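You operate a simulated robot arm through the tools that you are given. There is no shell and no other tool. Be economical: measure what you need, move in short steps, check, and stop when the job is done.

Carry out the task below with a simulated robot arm. There is one attempt and no reset: what you move stays moved.

## Task
Put things in order on the side table. At the end: the white socks stands where the green sponge stood; the yellow lemon half stands where the white socks stood; the yellow bowl stands where the yellow lemon half stood; the green sponge stands on top of the grey ring cover; whatever was shut is shut again. Leave all else as you found it, and nothing knocked over.
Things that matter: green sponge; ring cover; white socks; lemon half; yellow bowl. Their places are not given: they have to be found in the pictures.

The check looks at the end state, three seconds after you hand in, the way a careful person would. Anything else that was tipped, shoved, dropped, spilled or broken makes it a failure. Lids that push on must go on centred and level and be pressed home; caps that screw on are set level and turned clockwise until they are tight.

## Robot
A 6-joint arm with a two-finger parallel gripper, fixed in place. Base frame: the origin is at the foot of the arm, x ahead of it, y to its left, z up; the work surface is at about z = 0.78. Readings come in m, rad, newtons and seconds.
With the tool pointing down near the work surface it reaches from about 0.24 to 0.64 m from the base axis. Its first joint turns from -1.152 to 1.152 rad. Payload 2.7 kg.
Tool frame: the origin (TCP) lies between the finger pads and is the grasp point; the fingertips stand 0.023 m ahead of it; z points along the fingers, y is the line along which they close. The gripper opens to 0.094 m. The fingers are 0.038 m wide and 0.01 m thick; the gripper's body (0.054 by 0.096 m) begins 0.039 m behind the TCP.
Orientation is told as [roll, pitch, yaw] about the base's x, y, z axes, in that order, counted from this pose: with the fingers straight down and closing along the base's y, the tool's x points along the base's -x, its y along +y and its z along -z.

## Interface
- The arm moves only by the tool send_rows. Its argument "increments" is a list of rows, each an object of numbers (a shift or turn left out is 0, a gripper value left out holds the last): "x", "y", "z": the shift along the tool's x, y, z in m; "rx", "ry", "rz": the turn, a rotation vector about the tool's x, y, z in rad; "gripper": the finger opening in m, from 0 to 0.094. In form: [{"x": .., "y": .., "z": .., "rx": .., "ry": .., "rz": .., "gripper": ..}, ...]. A call has 1 to 20 rows; each row is the pose to reach, as a shift and turn from the pose commanded when the call began, along the tool's axes at that moment. Each row takes 0.2 s and may step no farther than 0.05 m and 0.15 rad from the row before; otherwise, or with a gripper value out of range, the whole call is refused. Where a pose cannot be reached the arm comes as near as it can. A force on the tool above 40 N (or 10 N above the force at the start of the call, whichever is more), or a blocked arm, ends the call early, and 0.2 s more pass. The fingers move at their own pace (about 0.045 m/s each) and stop on an object; they squeeze with about 34 N. The grip force told is the motor's: it shows also when the fingers shut on nothing. Time passes only in rows, and 0.2 s behind the last, so rows that repeat a pose let the fingers close. It gives the time, the measured TCP pose, the force on the tool (base axes), the opening and the grip force at its end, in the units of the frame above (readings bear some noise), and new pictures: "pictures" is both (left out), scene, wrist or none.
- Cameras (640 x 400 px; columns grow to the right, rows downward): "scene" is fixed at [0.0636, -0.4302, 1.395]; the picture's right is [0.84, -0.54, 0.00], its down [-0.36, -0.56, -0.75] and it looks along [0.41, 0.63, -0.66] (base axes); focal length 318 px, centre (320, 200). "wrist" rides on the gripper at [-0.039, 0, -0.044] in the tool frame; the picture's right is [0.00, -1.00, 0.00], its down [0.97, 0.00, -0.24] and it looks along [0.24, 0.00, 0.97] (tool axes); focal length 218 px, centre (320, 200).
- point_at(camera, pixels): for up to 12 pixels [column, row] of the newest picture of that camera ("zoom" is the newest enlarged one), the place [x, y, z] in the base frame of the surface seen there, good to about 0.002 m. No time passes.
- inspect(camera, box): a new picture of the part [left, top, right, bottom] of that camera's present view, enlarged. No time passes.
- job_done(): hands the job in; it is judged then, once.

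Go step by step. Measure first, check grasps and placings, and put right what went wrong. The budget is 80 turns and 120 pictures, counting those below and the enlarged ones. Unless the task says otherwise, let go and move clear before handing in, and close with one line.

The tools are called after "Call:" as a command line: name --argument value ..., lists and objects as JSON in quotes. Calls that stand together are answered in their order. send_rows: Moves the arm, as the interface text tells. Its arguments: {"type":"object","properties":{"increments":{"type":"array"},"pictures":{"type":"string","enum":["both","scene","wrist","none"]}},"required":["increments"]} The other tools are called the same way: point_at (camera, pixels) gives the place of the surface under pixels of a picture; inspect (camera, box) takes an enlarged picture of a part of a camera's view; job_done () hands the job in.

At the start:

```text
time_s: 0.0
ee_pos: [0.3746, 0.0755, 1.0756]
ee_rot: [0.0, -0.001, 0.0]
force: [-0.5, 0.3, 0.3]
width: 0.0942
grip_force: 0.1
```

scene: 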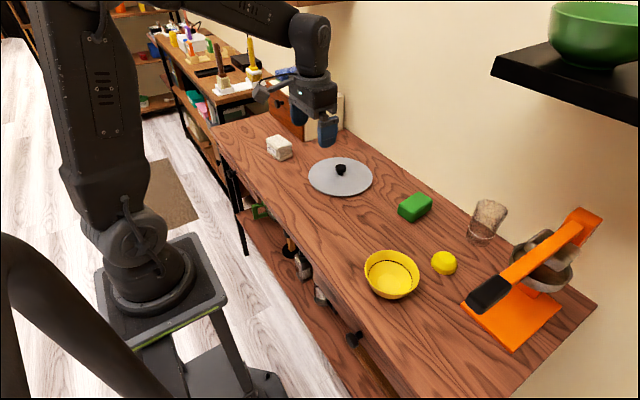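
wrist: 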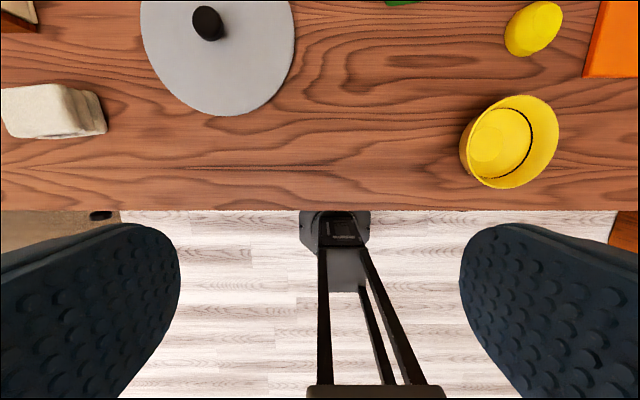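

The scene shows white socks near (279,147), a grey disc with a black knob at (340,177), the sponge at (415,207), the lemon at (443,263) and the bowl at (391,274). I'll enlarge and measure.

Call:
inspect --camera "scene" --box '[240, 110, 400, 210]'

Call:
inspect --camera "scene" --box '[350, 180, 510, 310]'

Call:
point_at --camera "scene" --pixels '[[341, 168], [325, 180], [355, 185], [340, 193], [280, 142], [275, 155], [414, 202], [443, 257], [392, 272], [366, 268], [416, 264], [390, 253]]'

```text
4.00 times, centred on (320, 160) of scene
```

zoom: 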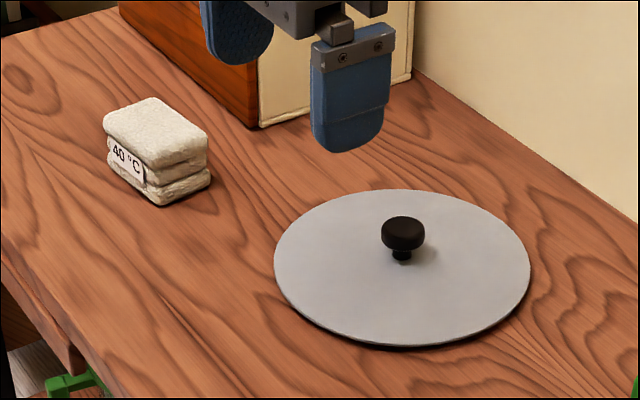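

```text
3.08 times, centred on (430, 245) of scene
```

zoom: 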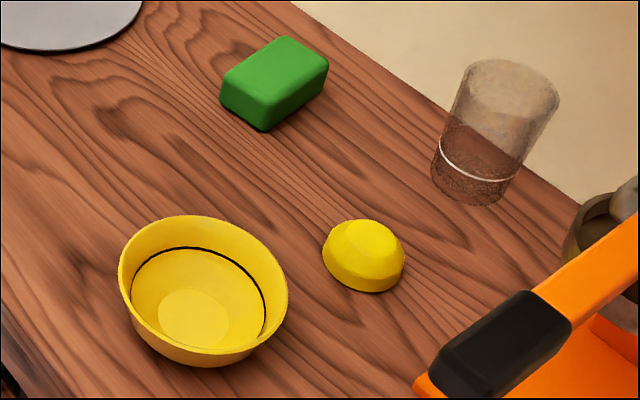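

```text
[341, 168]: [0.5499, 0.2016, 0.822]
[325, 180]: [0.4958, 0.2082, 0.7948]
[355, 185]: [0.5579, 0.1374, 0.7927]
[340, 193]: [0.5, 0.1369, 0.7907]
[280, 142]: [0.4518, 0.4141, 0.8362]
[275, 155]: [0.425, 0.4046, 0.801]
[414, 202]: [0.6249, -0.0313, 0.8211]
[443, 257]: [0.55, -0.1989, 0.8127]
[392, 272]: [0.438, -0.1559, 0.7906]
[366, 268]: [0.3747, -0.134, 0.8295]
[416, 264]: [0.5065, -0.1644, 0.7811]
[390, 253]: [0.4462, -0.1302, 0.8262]
```

The zoom shows the sponge, lemon and bowl clearly, so I'll measure their outlines in it.

Call:
point_at --camera "zoom" --pixels '[[283, 42], [322, 62], [268, 98], [230, 78], [275, 70], [363, 230], [365, 287], [328, 255], [402, 260], [190, 310], [130, 250], [283, 300]]'

Call:
send_rows --increments '[{"x": -0.04, "y": -0.02}, {"x": -0.08, "y": -0.04}, {"x": -0.12, "y": -0.06}, {"x": -0.15, "y": -0.09}, {"x": -0.15, "y": -0.1}, {"x": -0.15, "y": -0.1}]'

```text
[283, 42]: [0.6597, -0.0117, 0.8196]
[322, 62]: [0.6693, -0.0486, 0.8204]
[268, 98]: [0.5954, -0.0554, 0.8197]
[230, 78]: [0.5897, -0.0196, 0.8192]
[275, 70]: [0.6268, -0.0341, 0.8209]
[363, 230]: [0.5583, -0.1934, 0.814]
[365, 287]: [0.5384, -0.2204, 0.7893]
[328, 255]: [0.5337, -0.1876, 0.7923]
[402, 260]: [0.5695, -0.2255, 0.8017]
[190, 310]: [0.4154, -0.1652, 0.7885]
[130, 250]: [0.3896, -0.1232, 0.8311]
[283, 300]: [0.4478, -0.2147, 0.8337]
```

```text
time_s: 1.4
ee_pos: [0.5208, -0.0231, 1.0757]
ee_rot: [0.0, 0.0, 0.0]
force: [-0.9, -1.0, 0.0]
width: 0.0938
grip_force: 0.2
```

scene: 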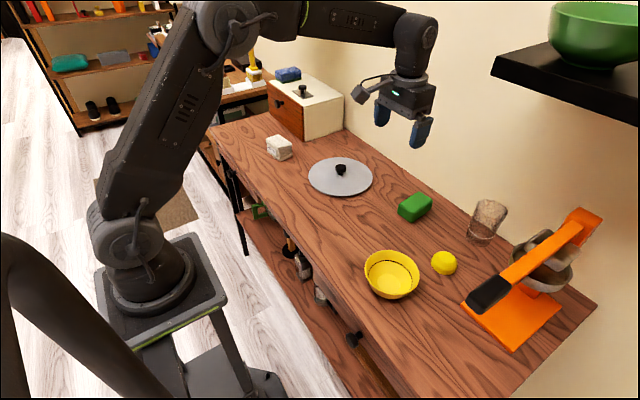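
wrist: 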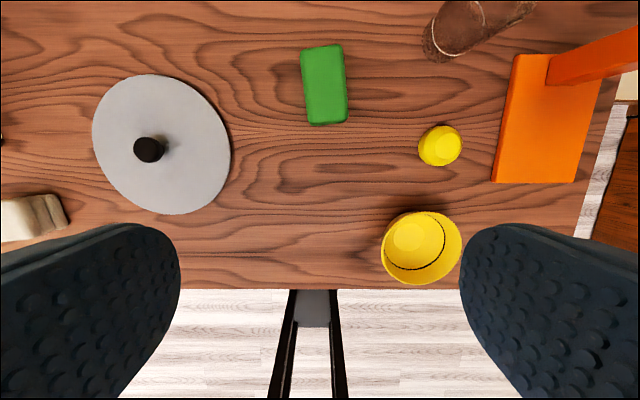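

The wrist view now shows every object from above: sponge (324,85), lemon (440,145), bowl (420,248), cover (160,145), knob (149,149). I'll measure them accurately.

Call:
point_at --camera "wrist" --pixels '[[303, 53], [340, 47], [345, 118], [311, 123], [324, 85], [440, 145], [149, 147], [97, 143], [228, 145], [160, 78], [165, 210], [420, 248]]'

Call:
inspect --camera "wrist" --box '[370, 110, 498, 190]'

Call:
inspect --camera "wrist" --box '[70, 60, 262, 220]'

```text
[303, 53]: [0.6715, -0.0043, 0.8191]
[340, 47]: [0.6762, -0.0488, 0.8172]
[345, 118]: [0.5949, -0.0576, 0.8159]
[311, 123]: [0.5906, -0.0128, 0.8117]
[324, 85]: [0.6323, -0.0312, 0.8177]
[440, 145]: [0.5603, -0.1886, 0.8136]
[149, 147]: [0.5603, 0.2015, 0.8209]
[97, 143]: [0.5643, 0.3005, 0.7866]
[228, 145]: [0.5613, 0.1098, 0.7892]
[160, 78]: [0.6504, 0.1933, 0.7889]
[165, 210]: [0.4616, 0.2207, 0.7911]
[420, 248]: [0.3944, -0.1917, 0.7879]
```

```text
5.00 times, centred on (434, 150) of wrist
```

zoom: 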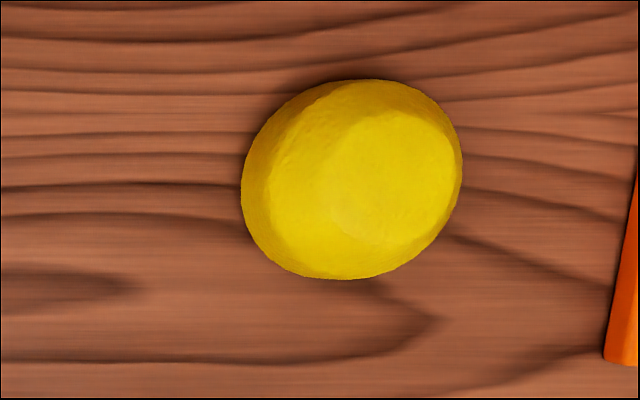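

```text
2.50 times, centred on (166, 140) of wrist
```

zoom: 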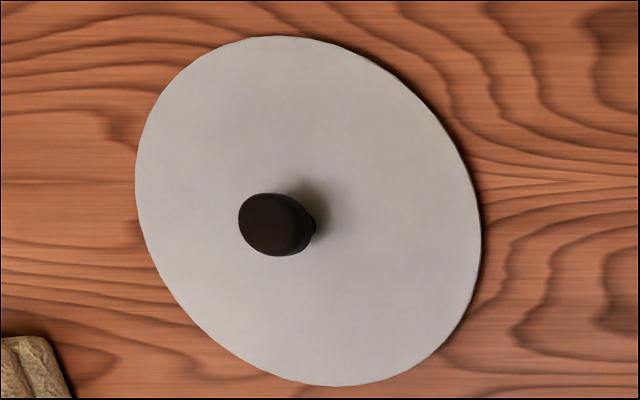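

I have the sponge corners, giving a centre near (0.633,-0.031) turned about 0.11 rad. Next I'll measure the knob (zoom 275,224), the disc's top level and the table level.

Call:
point_at --camera "zoom" --pixels '[[275, 222], [243, 222], [306, 228], [270, 197], [276, 252], [400, 220], [300, 320], [300, 100], [470, 290], [520, 220], [440, 380], [100, 260]]'

Call:
point_at --camera "scene" --pixels '[[332, 168], [350, 168], [341, 163], [341, 173], [309, 177], [372, 175], [340, 158], [341, 196], [270, 143], [290, 148], [279, 136], [281, 149]]'

```text
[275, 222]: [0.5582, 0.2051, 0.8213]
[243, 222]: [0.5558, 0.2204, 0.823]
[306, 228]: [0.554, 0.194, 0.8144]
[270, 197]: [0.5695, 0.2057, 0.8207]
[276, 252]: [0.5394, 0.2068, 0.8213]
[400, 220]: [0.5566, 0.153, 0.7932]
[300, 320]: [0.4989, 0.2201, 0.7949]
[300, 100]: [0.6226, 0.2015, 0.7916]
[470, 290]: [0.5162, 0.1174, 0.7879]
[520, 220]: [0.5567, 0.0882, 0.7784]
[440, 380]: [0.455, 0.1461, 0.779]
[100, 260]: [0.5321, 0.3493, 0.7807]
```

```text
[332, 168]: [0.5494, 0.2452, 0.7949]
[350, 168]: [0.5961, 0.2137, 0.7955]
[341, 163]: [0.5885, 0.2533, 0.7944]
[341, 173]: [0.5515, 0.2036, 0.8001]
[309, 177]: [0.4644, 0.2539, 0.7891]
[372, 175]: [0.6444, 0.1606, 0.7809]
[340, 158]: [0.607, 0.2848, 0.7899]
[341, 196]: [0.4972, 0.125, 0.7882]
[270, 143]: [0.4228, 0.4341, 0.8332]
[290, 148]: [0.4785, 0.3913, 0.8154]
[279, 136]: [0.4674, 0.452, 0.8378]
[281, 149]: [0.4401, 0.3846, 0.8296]
```

The knob centre is about (0.555,0.206), the disc top 0.79–0.795 and the table 0.78. I'll go down over the sponge and stop short to check.

Call:
send_rows --increments '[{"x": -0.04, "y": -0.003, "rz": -0.05}, {"x": -0.08, "y": -0.006, "rz": -0.108}, {"x": -0.112, "y": -0.008, "z": 0.03, "rz": -0.108}, {"x": -0.112, "y": -0.008, "z": 0.07, "rz": -0.108}, {"x": -0.112, "y": -0.008, "z": 0.11, "rz": -0.108}, {"x": -0.112, "y": -0.008, "z": 0.15, "rz": -0.108}, {"x": -0.112, "y": -0.008, "z": 0.18, "rz": -0.108}, {"x": -0.112, "y": -0.008, "z": 0.2, "rz": -0.108}, {"x": -0.112, "y": -0.008, "z": 0.2, "rz": -0.108}]'

```text
time_s: 3.4
ee_pos: [0.6376, -0.0323, 0.8768]
ee_rot: [0.001, 0.001, 0.108]
force: [-0.4, 0.2, 0.6]
width: 0.0939
grip_force: 0.1
out of reach, approached as far as the arm can: row 3, 4
```

scene: 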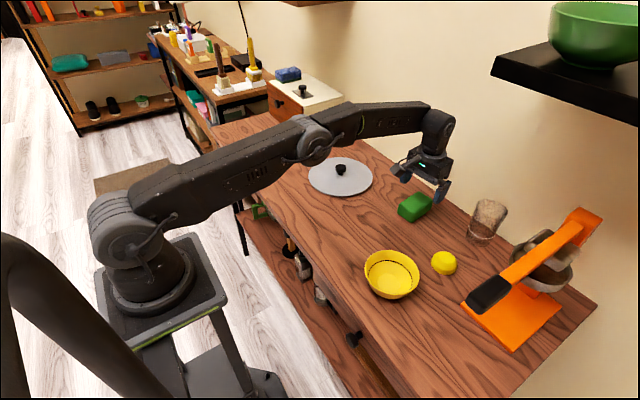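
wrist: 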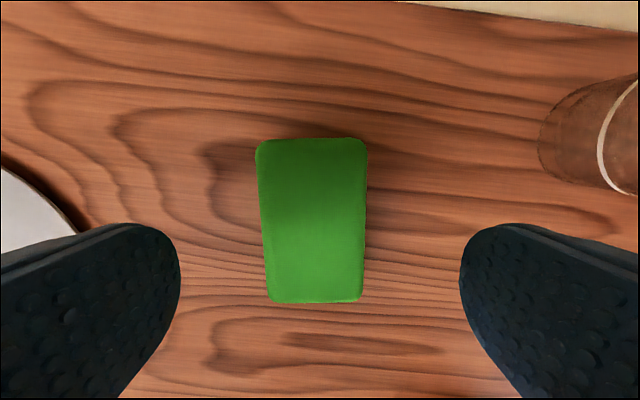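

The sponge lies between the fingers, near (314,220). I'll measure its corners again from close up.

Call:
point_at --camera "wrist" --pixels '[[261, 145], [362, 143], [361, 297], [272, 297], [313, 220], [230, 220], [400, 220]]'

```text
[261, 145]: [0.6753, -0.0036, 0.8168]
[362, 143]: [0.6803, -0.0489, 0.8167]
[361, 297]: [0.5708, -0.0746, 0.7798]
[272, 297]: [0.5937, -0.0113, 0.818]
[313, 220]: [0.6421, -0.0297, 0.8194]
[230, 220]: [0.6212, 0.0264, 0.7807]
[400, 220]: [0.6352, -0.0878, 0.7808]
```

The sponge centre is (0.636,-0.030) and the tool is over it. I'll descend and close.

Call:
send_rows --increments '[{"z": 0.025, "y": 0.002}, {"z": 0.05, "y": 0.002}, {"z": 0.068, "y": 0.002}, {"z": 0.068, "y": 0.002}, {"z": 0.068, "y": 0.002, "gripper": 0.03}, {"z": 0.068, "y": 0.002, "gripper": 0.03}, {"z": 0.068, "y": 0.002, "gripper": 0.03}, {"z": 0.068, "y": 0.002, "gripper": 0.03}, {"z": 0.068, "y": 0.002, "gripper": 0.03}]' --pictures "none"

```text
time_s: 5.4
ee_pos: [0.6378, -0.0309, 0.8077]
ee_rot: [-0.001, 0.001, 0.108]
force: [-0.8, 0.2, 0.1]
width: 0.0544
grip_force: 34.5
```

The grip holds at 34.5 N with width 0.054, so the sponge is wider than its top face suggested. I'll lift it and carry it to beside the knob, on the -y side.

Call:
send_rows --increments '[{"z": -0.025}, {"z": -0.05}, {"z": -0.075}, {"z": -0.075, "x": 0.014, "y": 0.045}, {"z": -0.075, "x": 0.028, "y": 0.09}, {"z": -0.075, "x": 0.042, "y": 0.135}, {"z": -0.075, "x": 0.057, "y": 0.177}, {"z": -0.075, "x": 0.057, "y": 0.187}, {"z": -0.075, "x": 0.057, "y": 0.187}]'

```text
time_s: 7.4
ee_pos: [0.5586, 0.1481, 0.881]
ee_rot: [-0.001, 0.0, 0.109]
force: [-0.2, -0.6, -0.4]
width: 0.0542
grip_force: 33.5
```

scene: 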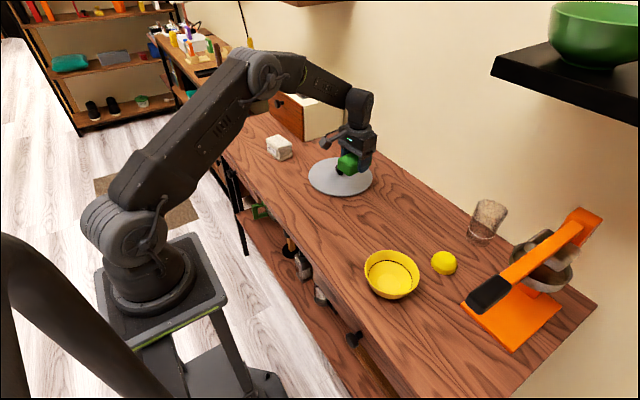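
wrist: 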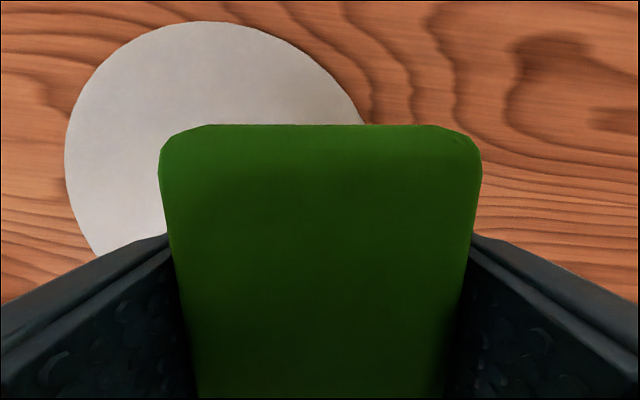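

The sponge is held above the disc, and the finger hides the knob in the wrist view. I'll check the disc edge and the scene close-up.

Call:
point_at --camera "wrist" --pixels '[[68, 155], [90, 85], [130, 43], [210, 23], [290, 47], [340, 90], [92, 245], [356, 118], [140, 150]]'

Call:
inspect --camera "scene" --box '[290, 120, 410, 210]'

```text
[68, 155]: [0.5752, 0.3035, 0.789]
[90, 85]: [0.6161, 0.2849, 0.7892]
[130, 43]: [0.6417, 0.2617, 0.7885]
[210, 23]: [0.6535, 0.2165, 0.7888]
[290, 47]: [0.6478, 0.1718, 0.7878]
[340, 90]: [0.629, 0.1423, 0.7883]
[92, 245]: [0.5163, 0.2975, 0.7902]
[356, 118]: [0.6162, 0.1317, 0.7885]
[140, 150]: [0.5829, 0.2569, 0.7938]
```

```text
4.44 times, centred on (350, 165) of scene
```

zoom: 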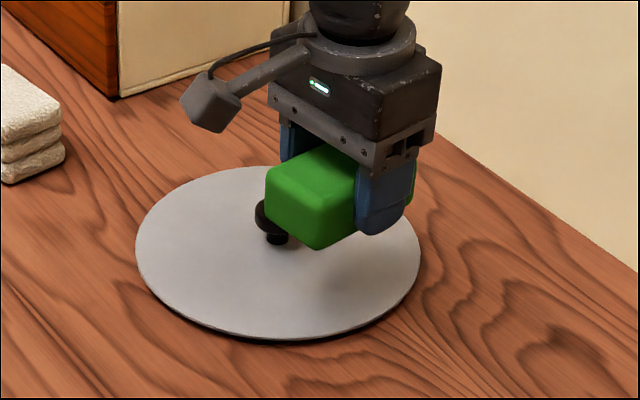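

The disc fits centre (0.556,0.207) with radius 0.098, so the offset from the knob is right. I'll nudge 2 mm closer to the knob and lower slowly.

Call:
send_rows --increments '[{"y": 0.002, "z": 0.02}, {"y": 0.002, "z": 0.04}, {"y": 0.002, "z": 0.052}, {"y": 0.002, "z": 0.057}, {"y": 0.002, "z": 0.06}, {"y": 0.002, "z": 0.06}]' --pictures "none"

Call:
inspect --camera "scene" --box '[300, 130, 396, 202]'

```text
time_s: 8.8
ee_pos: [0.5591, 0.1504, 0.8211]
ee_rot: [0.0, -0.001, 0.109]
force: [0.2, -0.5, -0.5]
width: 0.0546
grip_force: 34.4
```

```text
5.56 times, centred on (348, 166) of scene
```

zoom: 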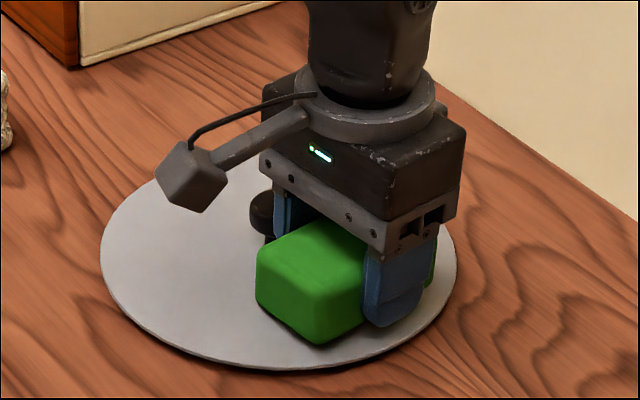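

The sponge is nearly down with the finger clear of the knob. I'll go down the last millimetres until it touches.

Call:
send_rows --increments '[{"z": 0.001}, {"z": 0.002}, {"z": 0.002}]' --pictures "none"

```text
time_s: 9.6
ee_pos: [0.5597, 0.1521, 0.8203]
ee_rot: [0.001, 0.001, 0.106]
force: [0.1, -0.5, -0.2]
width: 0.0545
grip_force: 33.9
```

There is no contact force yet, so I'll go down a bit further.

Call:
send_rows --increments '[{"z": 0.001}, {"z": 0.002}, {"z": 0.002}]' --pictures "none"

```text
time_s: 10.4
ee_pos: [0.5588, 0.1512, 0.8199]
ee_rot: [0.001, 0.0, 0.109]
force: [-4.2, 1.1, 6.1]
width: 0.0542
grip_force: 34.0
```

Contact shows at 6 N. I'll open slightly and rise.

Call:
send_rows --increments '[{"z": -0.001, "gripper": 0.06}, {"z": -0.001, "gripper": 0.06}, {"z": -0.001, "gripper": 0.06}, {"z": -0.01}, {"z": -0.03}, {"z": -0.06}, {"z": -0.1}, {"z": -0.14, "gripper": 0.094}, {"z": -0.18}, {"z": -0.18}]'

Call:
inspect --camera "scene" --box '[300, 130, 396, 202]'

```text
time_s: 12.6
ee_pos: [0.5589, 0.1528, 1.0001]
ee_rot: [0.001, 0.001, 0.108]
force: [-0.1, 0.6, 0.8]
width: 0.0941
grip_force: 0.1
```

scene: 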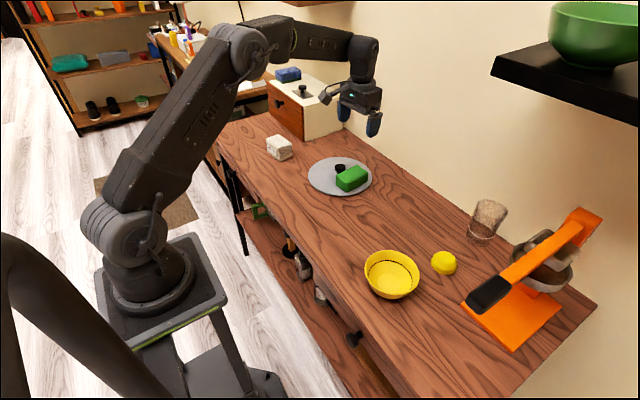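
wrist: 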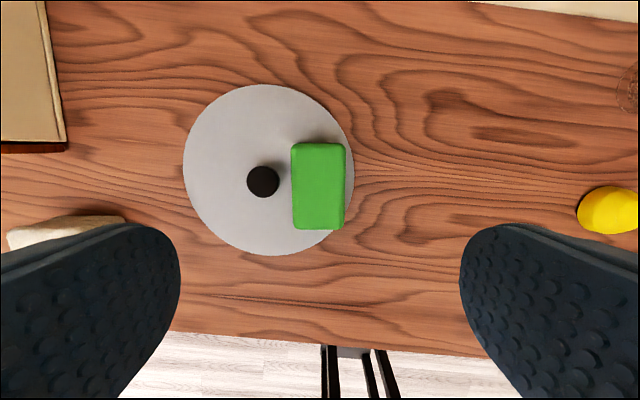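

```text
5.56 times, centred on (348, 166) of scene
```

zoom: 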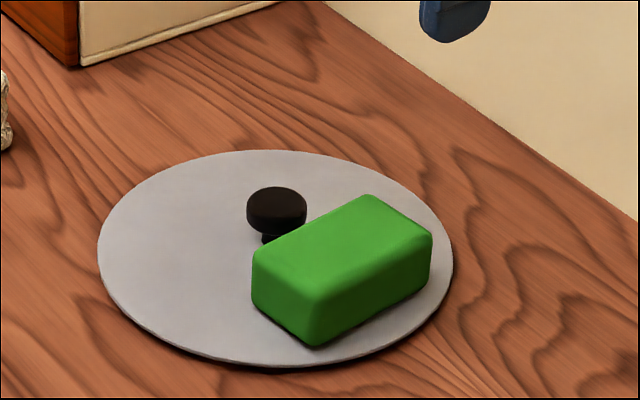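

The sponge sits flat on the cover. Next come the socks, so I'll measure them and the box next to them.

Call:
point_at --camera "scene" --pixels '[[304, 139], [305, 108], [268, 85], [270, 112], [342, 98], [303, 92], [281, 125], [300, 137]]'

Call:
send_rows --increments '[{"x": 0.015, "y": 0.045}, {"x": 0.03, "y": 0.09}, {"x": 0.045, "y": 0.135}, {"x": 0.06, "y": 0.18}, {"x": 0.075, "y": 0.225}, {"x": 0.085, "y": 0.265}, {"x": 0.085, "y": 0.273}, {"x": 0.085, "y": 0.273}]'

```text
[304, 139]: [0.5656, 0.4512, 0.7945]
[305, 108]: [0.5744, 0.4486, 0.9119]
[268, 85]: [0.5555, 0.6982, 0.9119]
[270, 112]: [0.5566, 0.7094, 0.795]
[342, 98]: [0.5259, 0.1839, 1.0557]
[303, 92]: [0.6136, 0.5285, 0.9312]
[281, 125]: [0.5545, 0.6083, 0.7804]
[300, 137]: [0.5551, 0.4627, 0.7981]
```

```text
time_s: 14.4
ee_pos: [0.4448, 0.4147, 0.9994]
ee_rot: [-0.001, -0.001, 0.108]
force: [0.2, 0.4, -0.1]
width: 0.0936
grip_force: 0.1
```

scene: 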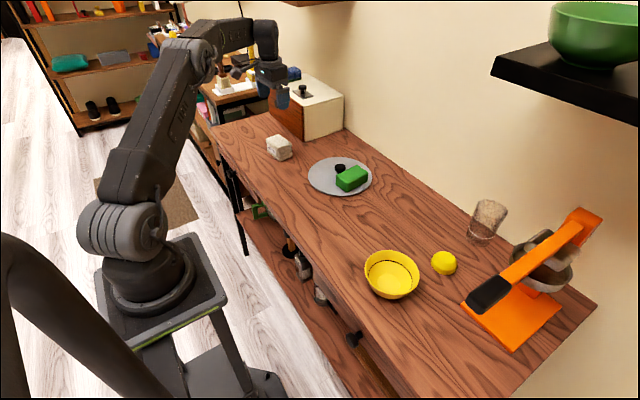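
wrist: 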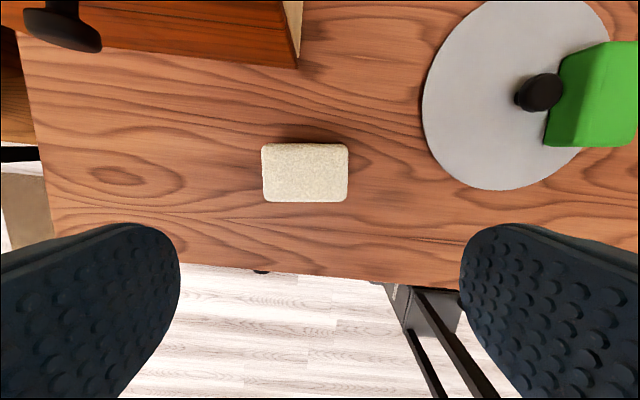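

The socks are at (305,173) in the wrist view, lined up with the tool axes and longer across. I'll measure their corners.

Call:
point_at --camera "wrist" --pixels '[[266, 148], [345, 148], [344, 197], [266, 198], [305, 172], [305, 147], [305, 199], [264, 172], [347, 172], [296, 60]]'

Call:
inspect --camera "wrist" --box '[240, 120, 368, 220]'

Call:
inspect --camera "scene" --box '[250, 120, 314, 172]'

```text
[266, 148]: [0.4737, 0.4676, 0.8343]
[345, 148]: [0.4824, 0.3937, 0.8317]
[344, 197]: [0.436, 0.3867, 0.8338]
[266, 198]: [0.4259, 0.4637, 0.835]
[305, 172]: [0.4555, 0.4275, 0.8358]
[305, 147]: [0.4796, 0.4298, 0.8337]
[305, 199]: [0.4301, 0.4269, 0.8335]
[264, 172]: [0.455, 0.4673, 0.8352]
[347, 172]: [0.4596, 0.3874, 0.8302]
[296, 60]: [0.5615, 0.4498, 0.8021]
```

```text
4.00 times, centred on (304, 170) of wrist
```

zoom: 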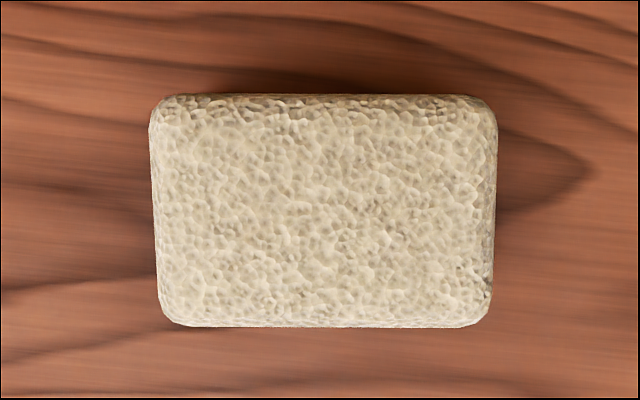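

```text
7.69 times, centred on (282, 146) of scene
```

zoom: 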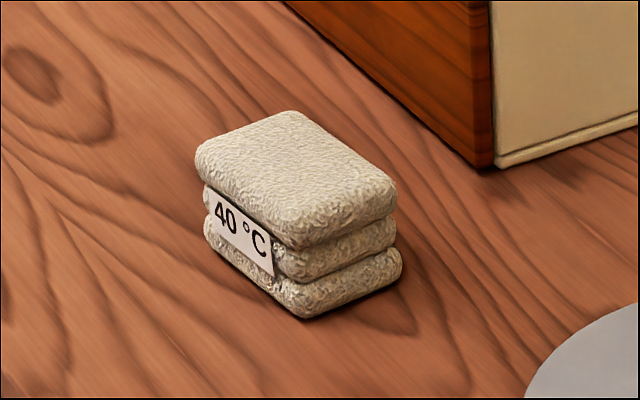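

The socks are centred at (0.455,0.4275), about 0.083 long and 0.055 wide. I'll turn the gripper 90° to grip across the width and come down above them.

Call:
send_rows --increments '[{"x": -0.0114, "y": 0.0116, "rz": -0.145}, {"x": -0.0114, "y": 0.0116, "rz": -0.29}, {"x": -0.0114, "y": 0.0116, "rz": -0.435}, {"x": -0.0114, "y": 0.0116, "rz": -0.58}, {"x": -0.0114, "y": 0.0116, "rz": -0.725}, {"x": -0.0114, "y": 0.0116, "rz": -0.87}, {"x": -0.0114, "y": 0.0116, "rz": -1.015}, {"x": -0.0114, "y": 0.0116, "rz": -1.16}, {"x": -0.0114, "y": 0.0116, "rz": -1.305, "z": 0.03}, {"x": -0.0114, "y": 0.0116, "rz": -1.45, "z": 0.07}, {"x": -0.0114, "y": 0.0116, "rz": -1.571, "z": 0.1}, {"x": -0.0114, "y": 0.0116, "rz": -1.571, "z": 0.1}]'

```text
time_s: 17.0
ee_pos: [0.4577, 0.4277, 0.8992]
ee_rot: [0.001, -0.002, 1.681]
force: [0.2, -0.5, 0.1]
width: 0.094
grip_force: 0.0
```

scene: 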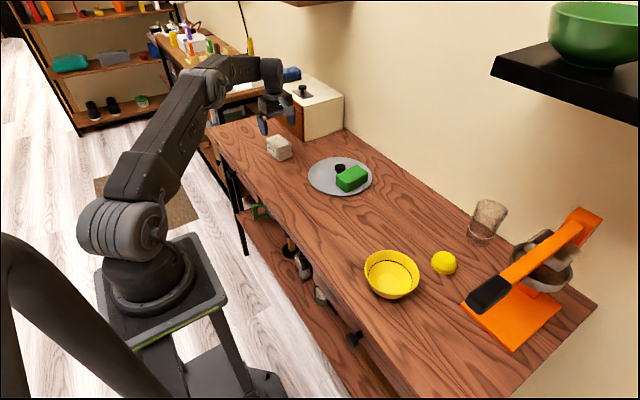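
wrist: 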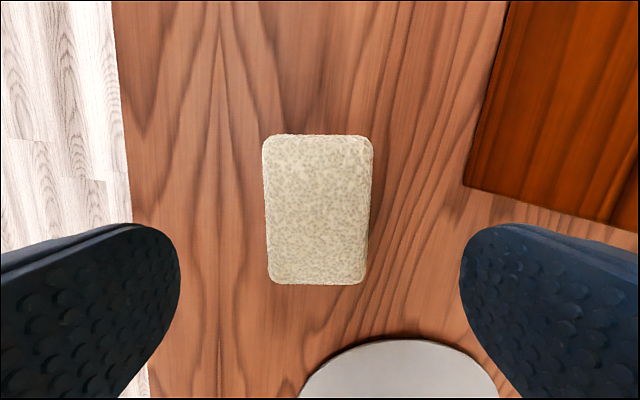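

The socks are aligned and centred at (317,210). I'll record exact positions, then descend and grip.

Call:
point_at --camera "wrist" --pixels '[[268, 140], [368, 140], [364, 280], [272, 280], [317, 210]]'

Call:
send_rows --increments '[{"z": 0.03}, {"z": 0.06}, {"z": 0.08}, {"z": 0.09}, {"z": 0.09}, {"z": 0.09, "gripper": 0.03}, {"z": 0.09, "gripper": 0.03}, {"z": 0.09, "gripper": 0.03}, {"z": 0.09, "gripper": 0.03}, {"z": 0.09, "gripper": 0.03}]' --pictures "scene"

```text
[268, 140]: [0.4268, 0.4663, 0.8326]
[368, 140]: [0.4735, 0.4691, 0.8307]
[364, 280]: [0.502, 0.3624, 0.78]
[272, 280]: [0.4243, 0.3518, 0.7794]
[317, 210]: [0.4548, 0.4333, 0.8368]
```

```text
time_s: 19.2
ee_pos: [0.4551, 0.4262, 0.8079]
ee_rot: [-0.001, 0.0, 1.679]
force: [0.7, -0.5, -0.8]
width: 0.0574
grip_force: 34.1
```

scene: 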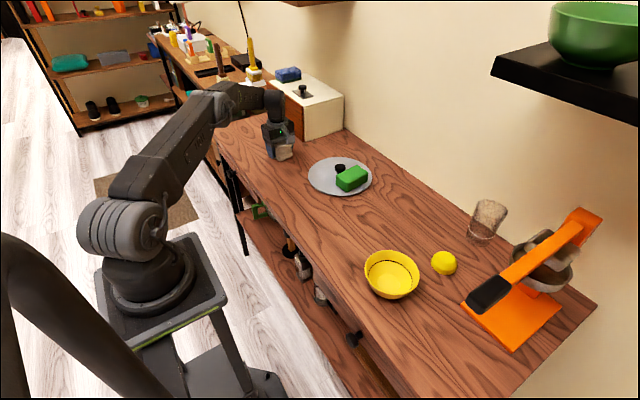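

The grip on the socks is firm at width 0.057. I'll lift them and carry them over the cover, above the sponge's height, to the sponge's old spot at (0.637,-0.030).

Call:
send_rows --increments '[{"z": -0.03}, {"z": -0.07}, {"z": -0.11}, {"z": -0.11, "x": 0.035, "y": -0.01}, {"z": -0.11, "x": 0.075, "y": -0.021}, {"z": -0.11, "x": 0.118, "y": -0.033}, {"z": -0.11, "x": 0.161, "y": -0.045}, {"z": -0.11, "x": 0.204, "y": -0.057}, {"z": -0.11, "x": 0.247, "y": -0.0685}, {"z": -0.11, "x": 0.29, "y": -0.0805}, {"z": -0.11, "x": 0.333, "y": -0.0925}, {"z": -0.11, "x": 0.376, "y": -0.1045}, {"z": -0.11, "x": 0.419, "y": -0.116}, {"z": -0.11, "x": 0.455, "y": -0.126}, {"z": -0.11, "x": 0.474, "y": -0.1315}, {"z": -0.11, "x": 0.474, "y": -0.1315}]'

```text
time_s: 22.6
ee_pos: [0.6394, -0.0305, 0.9166]
ee_rot: [0.001, 0.0, 1.679]
force: [0.0, -0.2, -1.2]
width: 0.0575
grip_force: 34.3
```

scene: 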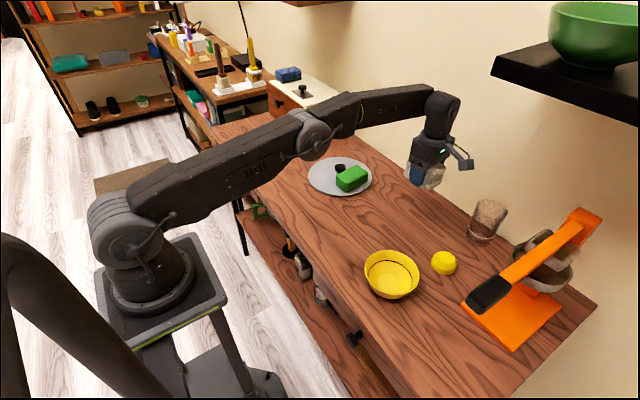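
wrist: 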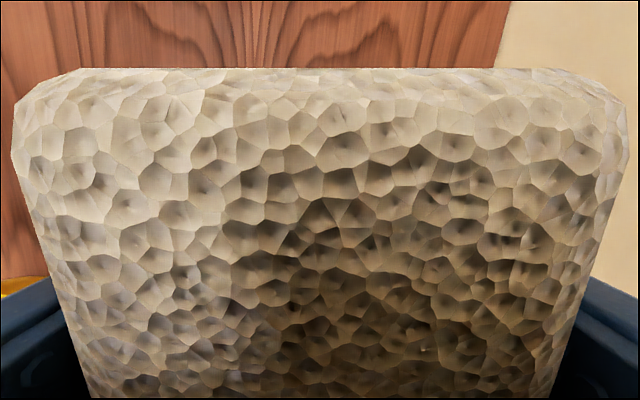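

The socks are over the spot. A side block on the gripper now points toward the glass, so I'll measure its clearance before lowering.

Call:
point_at --camera "scene" --pixels '[[466, 165], [460, 160], [473, 163], [466, 170], [490, 205], [474, 203], [482, 238], [470, 232], [505, 210], [412, 178]]'

Call:
inspect --camera "scene" --box '[380, 110, 540, 230]'

```text
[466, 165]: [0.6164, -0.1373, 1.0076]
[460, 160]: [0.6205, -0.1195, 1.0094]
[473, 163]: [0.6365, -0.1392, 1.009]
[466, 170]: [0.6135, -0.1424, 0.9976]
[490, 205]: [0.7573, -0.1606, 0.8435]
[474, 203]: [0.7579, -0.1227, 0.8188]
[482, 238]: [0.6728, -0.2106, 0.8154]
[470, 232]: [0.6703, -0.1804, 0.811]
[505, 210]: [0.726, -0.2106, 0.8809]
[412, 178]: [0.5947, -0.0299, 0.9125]
```

```text
3.33 times, centred on (460, 170) of scene
```

zoom: 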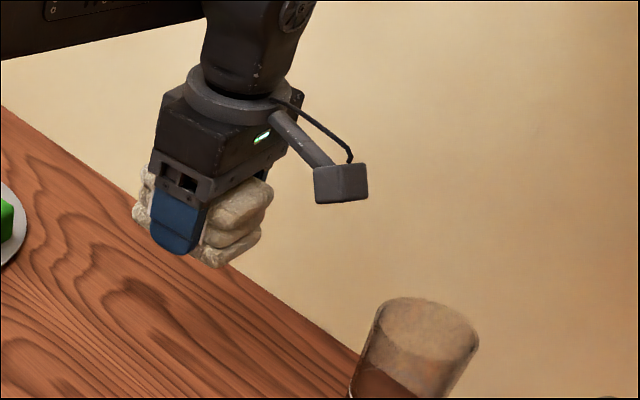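

The side block will stay near z 0.885 and clears the glass (top 0.88, and farther right). I'll lower the socks.

Call:
send_rows --increments '[{"z": 0.04, "y": 0.002}, {"z": 0.075, "y": 0.002}, {"z": 0.095, "y": 0.002}, {"z": 0.103, "y": 0.002}, {"z": 0.107, "y": 0.002}, {"z": 0.109, "y": 0.002}, {"z": 0.109, "y": 0.002}]' --pictures "scene"

```text
time_s: 24.2
ee_pos: [0.6357, -0.0305, 0.8082]
ee_rot: [0.001, -0.001, 1.68]
force: [0.3, -0.3, -1.0]
width: 0.0579
grip_force: 34.1
```

scene: 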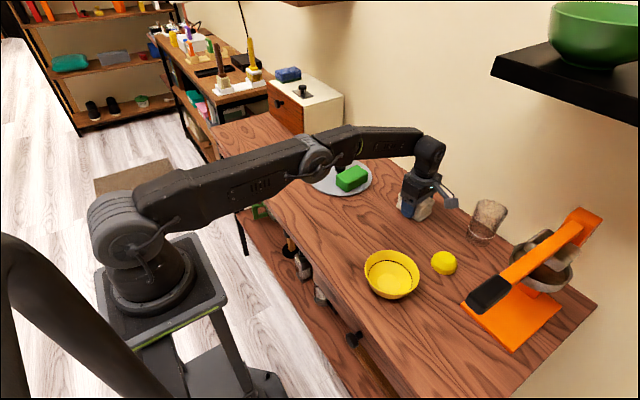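

The height matches the pick-up height, so I'll release and rise.

Call:
send_rows --increments '[{"z": 0.001}, {"z": 0.001, "gripper": 0.08}, {"z": 0.001, "gripper": 0.08}, {"z": 0.001, "gripper": 0.08}, {"z": -0.02, "gripper": 0.08}, {"z": -0.05}, {"z": -0.09}, {"z": -0.12}, {"z": -0.12}]'

Call:
inspect --camera "scene" --box '[370, 170, 498, 290]'

```text
time_s: 26.2
ee_pos: [0.6359, -0.0299, 0.9298]
ee_rot: [-0.001, -0.001, 1.679]
force: [0.2, 0.4, -0.9]
width: 0.0799
grip_force: 0.0
```

scene: 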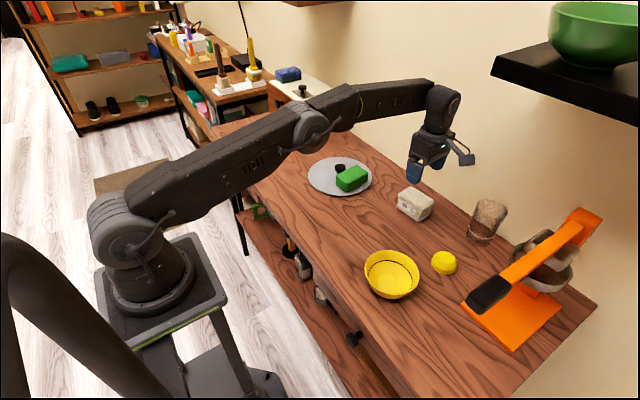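
wrist: 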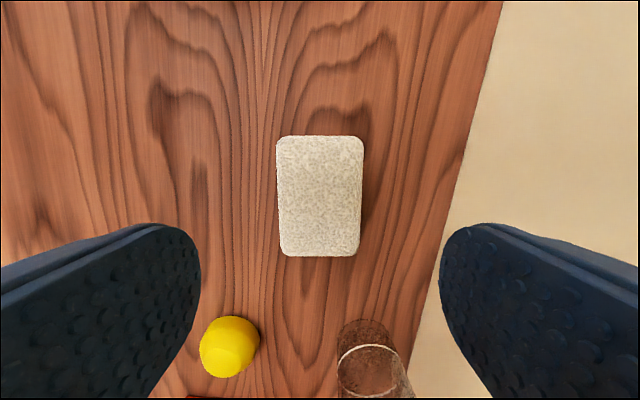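

```text
3.33 times, centred on (434, 230) of scene
```

zoom: 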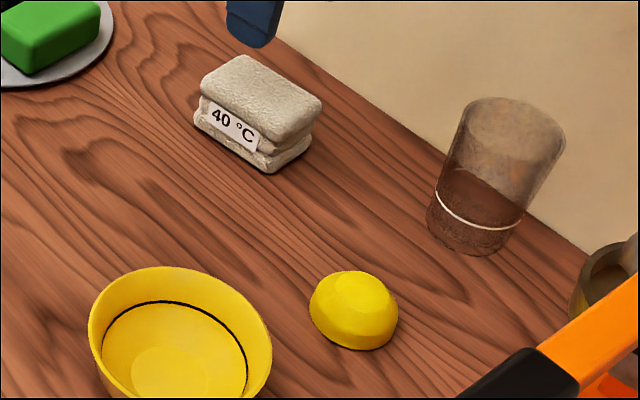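

The socks stand well. Next I'll move above the lemon to measure it and the space around it.

Call:
send_rows --increments '[{"x": 0.03, "y": 0.022, "z": -0.02}, {"x": 0.06, "y": 0.044, "z": -0.05}, {"x": 0.09, "y": 0.066, "z": -0.07}, {"x": 0.12, "y": 0.088, "z": -0.07}, {"x": 0.15, "y": 0.11, "z": -0.07}, {"x": 0.154, "y": 0.113, "z": -0.07}, {"x": 0.154, "y": 0.113, "z": -0.07}]'

```text
time_s: 27.8
ee_pos: [0.5367, -0.1992, 1.0006]
ee_rot: [0.0, 0.0, 1.68]
force: [0.6, -0.3, 0.1]
width: 0.0801
grip_force: 0.0
```

scene: 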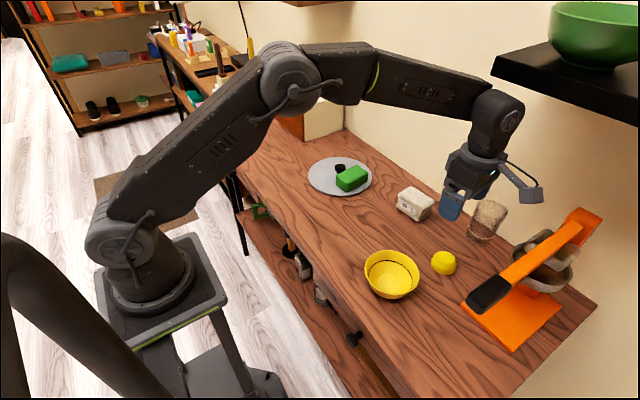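
wrist: 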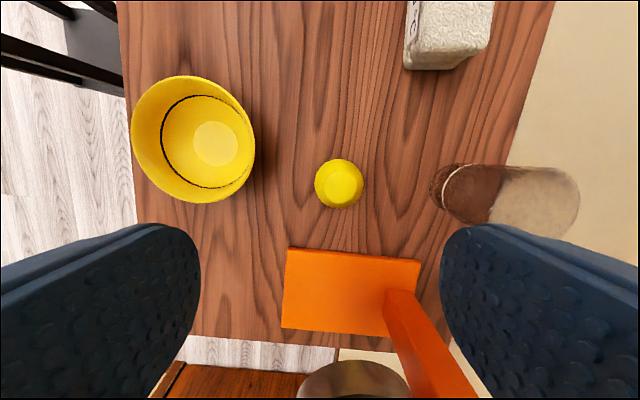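

Call:
point_at --camera "wrist" --pixels '[[338, 160], [316, 183], [362, 188], [338, 207], [338, 185], [350, 256], [290, 252], [253, 150], [132, 130], [190, 77], [195, 202], [440, 190]]'

Call:
inspect --camera "wrist" --box '[290, 140, 386, 220]'

Call:
inspect --camera "wrist" --box '[110, 50, 302, 230]'

```text
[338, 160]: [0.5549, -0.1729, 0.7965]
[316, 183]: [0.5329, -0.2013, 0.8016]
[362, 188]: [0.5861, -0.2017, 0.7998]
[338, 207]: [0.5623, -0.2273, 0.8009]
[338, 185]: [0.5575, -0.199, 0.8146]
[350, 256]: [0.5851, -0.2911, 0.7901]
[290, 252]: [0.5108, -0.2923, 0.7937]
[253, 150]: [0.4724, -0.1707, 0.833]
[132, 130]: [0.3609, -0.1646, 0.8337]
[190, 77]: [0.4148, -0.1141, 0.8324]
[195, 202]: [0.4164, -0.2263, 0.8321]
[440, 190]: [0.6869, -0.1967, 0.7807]
```

```text
5.00 times, centred on (338, 180) of wrist
```

zoom: 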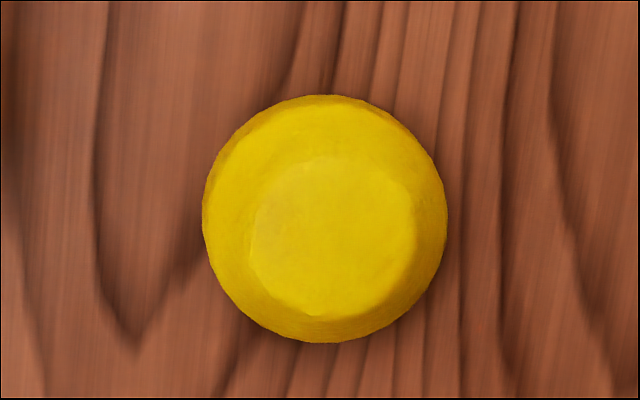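

```text
2.22 times, centred on (206, 140) of wrist
```

zoom: 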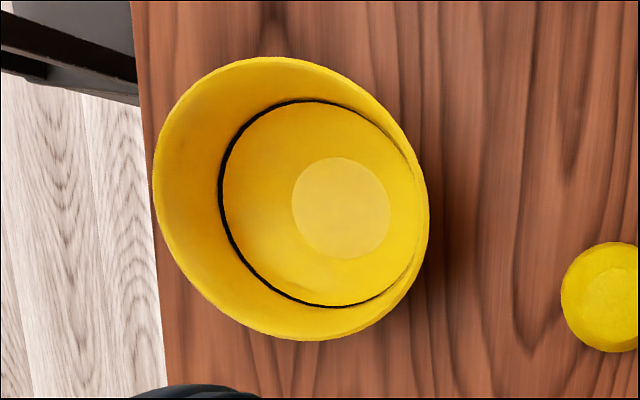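

The lemon is centred at (0.559,-0.200), about 0.054 across. The bowl is centred at (0.4165,-0.170), rim 0.112 across, rim height 0.833. I'll check the press lever before choosing the gripper's angle.

Call:
point_at --camera "scene" --pixels '[[470, 305], [490, 290], [505, 280], [530, 265], [475, 293], [500, 276]]'

Call:
send_rows --increments '[{"rz": 0.145}, {"rz": 0.29}, {"rz": 0.435}, {"rz": 0.58}, {"rz": 0.725}, {"rz": 0.87}, {"rz": 1.015}, {"rz": 1.16}, {"rz": 1.305}, {"rz": 1.45}, {"rz": 1.595, "gripper": 0.094}, {"rz": 1.68}, {"rz": 1.68}]' --pictures "scene"

```text
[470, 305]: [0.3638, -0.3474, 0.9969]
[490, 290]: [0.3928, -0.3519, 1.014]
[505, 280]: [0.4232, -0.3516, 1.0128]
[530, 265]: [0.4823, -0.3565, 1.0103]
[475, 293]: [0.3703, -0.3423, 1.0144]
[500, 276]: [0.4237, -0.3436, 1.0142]
```

```text
time_s: 30.6
ee_pos: [0.5393, -0.1964, 0.9999]
ee_rot: [0.0, -0.001, -0.003]
force: [1.0, 0.7, 0.6]
width: 0.0941
grip_force: 0.0
```

scene: 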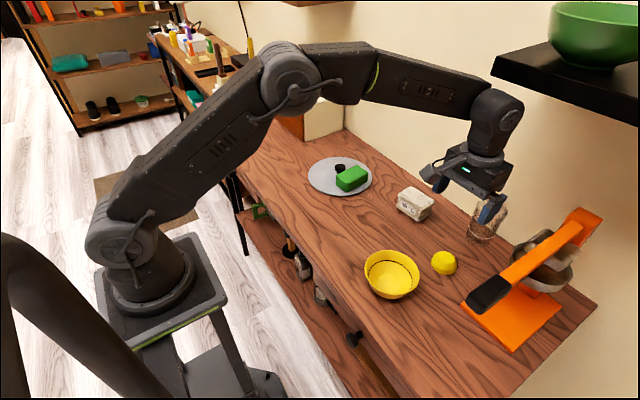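

The lever lies at y ≈ -0.34 and z ≈ 1.0, so a yaw-0 approach clears it. I'll move over the lemon and descend partway.

Call:
send_rows --increments '[{"x": -0.0197, "y": -0.003, "z": 0.03}, {"x": -0.0197, "y": -0.003, "z": 0.07}, {"x": -0.0197, "y": -0.003, "z": 0.11}, {"x": -0.0197, "y": -0.003, "z": 0.13}, {"x": -0.0197, "y": -0.003, "z": 0.13}]'

```text
time_s: 31.8
ee_pos: [0.5609, -0.1952, 0.8688]
ee_rot: [0.0, 0.0, -0.002]
force: [-0.2, 0.2, -0.2]
width: 0.0944
grip_force: 0.0
```

scene: 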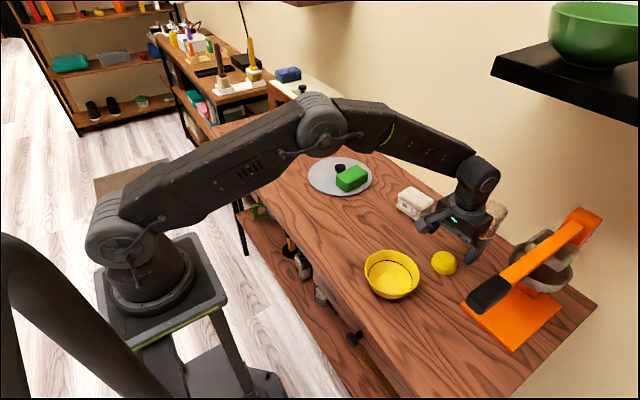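
wrist: 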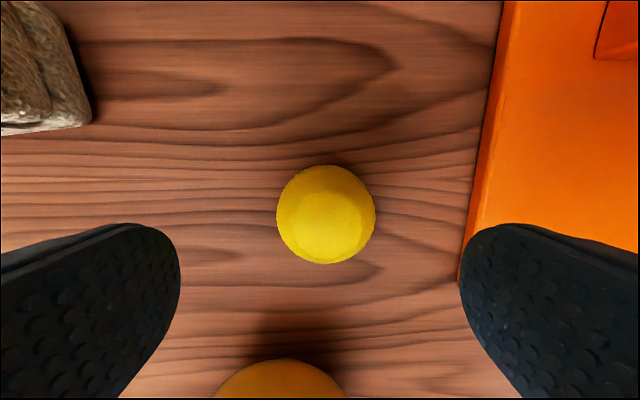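

The lemon is at (326,215), slightly right of centre. I'll refine its position.

Call:
point_at --camera "wrist" --pixels '[[326, 168], [326, 261], [278, 213], [374, 213], [326, 228], [480, 200], [462, 270]]'

```text
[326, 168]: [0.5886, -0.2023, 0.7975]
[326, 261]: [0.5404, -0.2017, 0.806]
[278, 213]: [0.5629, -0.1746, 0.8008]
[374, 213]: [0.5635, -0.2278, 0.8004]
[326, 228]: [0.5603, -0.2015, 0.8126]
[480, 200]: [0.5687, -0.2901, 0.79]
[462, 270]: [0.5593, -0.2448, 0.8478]
```

The lemon's centre is (0.561,-0.201). I'll shift -4 mm in y, descend and close.

Call:
send_rows --increments '[{"y": -0.004, "z": 0.02}, {"y": -0.004, "z": 0.045}, {"y": -0.004, "z": 0.063}, {"y": -0.004, "z": 0.063}, {"y": -0.004, "z": 0.063, "gripper": 0.03}, {"y": -0.004, "z": 0.063, "gripper": 0.03}, {"y": -0.004, "z": 0.063, "gripper": 0.03}, {"y": -0.004, "z": 0.063, "gripper": 0.03}, {"y": -0.004, "z": 0.063, "gripper": 0.03}]' --pictures "none"

```text
time_s: 33.8
ee_pos: [0.561, -0.2009, 0.8069]
ee_rot: [-0.001, 0.0, -0.001]
force: [-0.8, -0.4, 0.5]
width: 0.0557
grip_force: 34.2
```

Gripped at width 0.056. I'll lift and check the hold.

Call:
send_rows --increments '[{"z": -0.03}, {"z": -0.07}, {"z": -0.11}, {"z": -0.11}]' --pictures "wrist"

```text
time_s: 34.8
ee_pos: [0.5573, -0.203, 0.9149]
ee_rot: [-0.001, 0.001, -0.001]
force: [0.0, 0.4, -1.4]
width: 0.0556
grip_force: 34.0
```

wrist: 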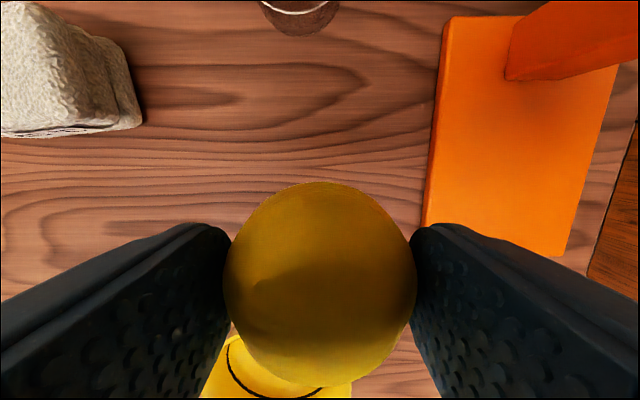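

The lemon is held firmly. I'll carry it to the socks' old spot at (0.455,0.427).

Call:
send_rows --increments '[{"x": 0.004, "y": 0.025}, {"x": 0.011, "y": 0.065}, {"x": 0.018, "y": 0.109}, {"x": 0.026, "y": 0.154}, {"x": 0.034, "y": 0.2}, {"x": 0.042, "y": 0.246}, {"x": 0.05, "y": 0.292}, {"x": 0.058, "y": 0.338}, {"x": 0.066, "y": 0.384}, {"x": 0.074, "y": 0.43}, {"x": 0.082, "y": 0.476}, {"x": 0.09, "y": 0.522}, {"x": 0.098, "y": 0.568}, {"x": 0.103, "y": 0.605}, {"x": 0.106, "y": 0.628}, {"x": 0.106, "y": 0.628}, {"x": 0.106, "y": 0.628}]'

```text
time_s: 38.4
ee_pos: [0.4531, 0.4245, 0.9167]
ee_rot: [0.0, 0.0, 0.0]
force: [-0.1, 0.3, -0.8]
width: 0.0555
grip_force: 33.8
```

scene: 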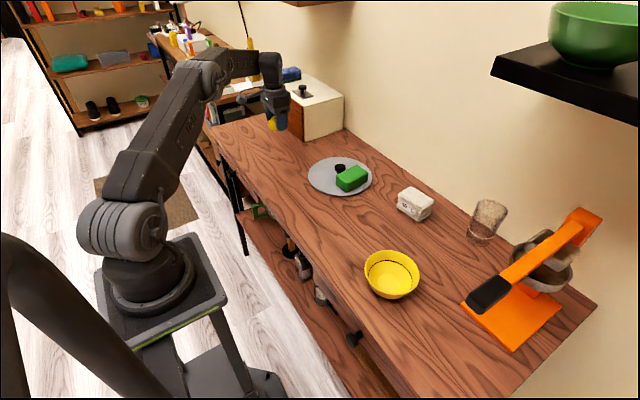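
wrist: 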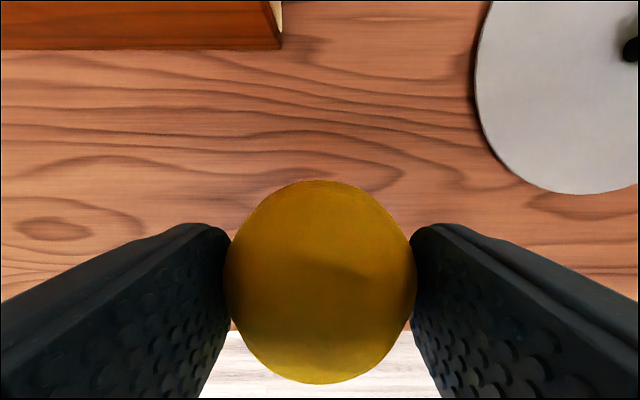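

I'm over the socks' old spot and will lower to the pick-up height.

Call:
send_rows --increments '[{"x": -0.001, "y": 0.001, "z": 0.04}, {"x": -0.001, "y": 0.001, "z": 0.075}, {"x": -0.001, "y": 0.001, "z": 0.095}, {"x": -0.001, "y": 0.001, "z": 0.104}, {"x": -0.001, "y": 0.001, "z": 0.108}, {"x": -0.001, "y": 0.001, "z": 0.1095}, {"x": -0.001, "y": 0.001, "z": 0.1095}]' --pictures "none"

```text
time_s: 40.0
ee_pos: [0.4556, 0.4254, 0.8086]
ee_rot: [0.003, 0.0, -0.002]
force: [-1.2, -1.7, 4.1]
width: 0.0557
grip_force: 34.2
```

Light contact at 4 N, so the lemon is down. I'll release and rise.

Call:
send_rows --increments '[{"gripper": 0.085}, {"gripper": 0.085}, {"gripper": 0.085}, {"z": -0.02}, {"z": -0.05}, {"z": -0.09}, {"z": -0.14}, {"z": -0.19}, {"z": -0.19}]'

Call:
inspect --camera "scene" --box '[230, 110, 358, 200]'

```text
time_s: 42.0
ee_pos: [0.4527, 0.4279, 0.9949]
ee_rot: [0.0, -0.002, -0.002]
force: [-0.4, 0.6, -0.2]
width: 0.0849
grip_force: 0.1
```

scene: 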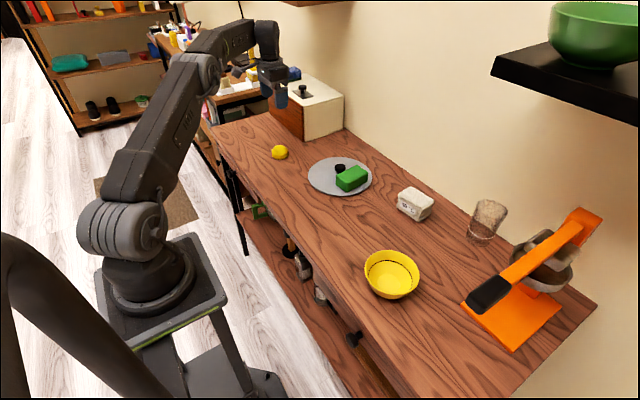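
wrist: 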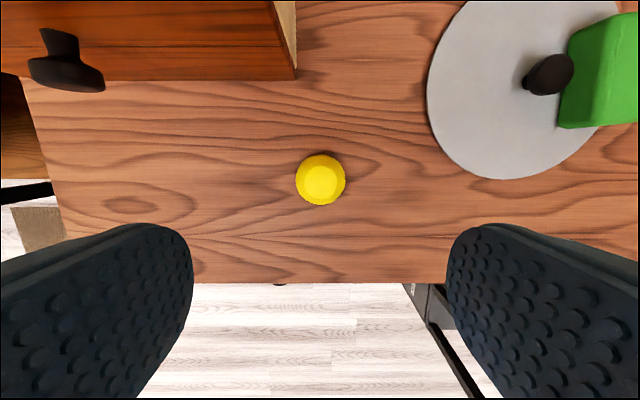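

```text
4.44 times, centred on (294, 155) of scene
```

zoom: 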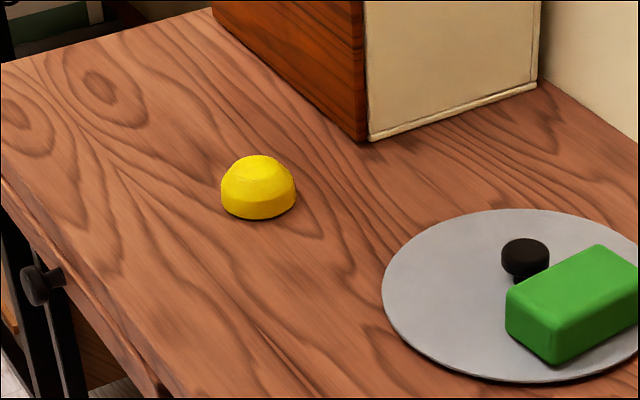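

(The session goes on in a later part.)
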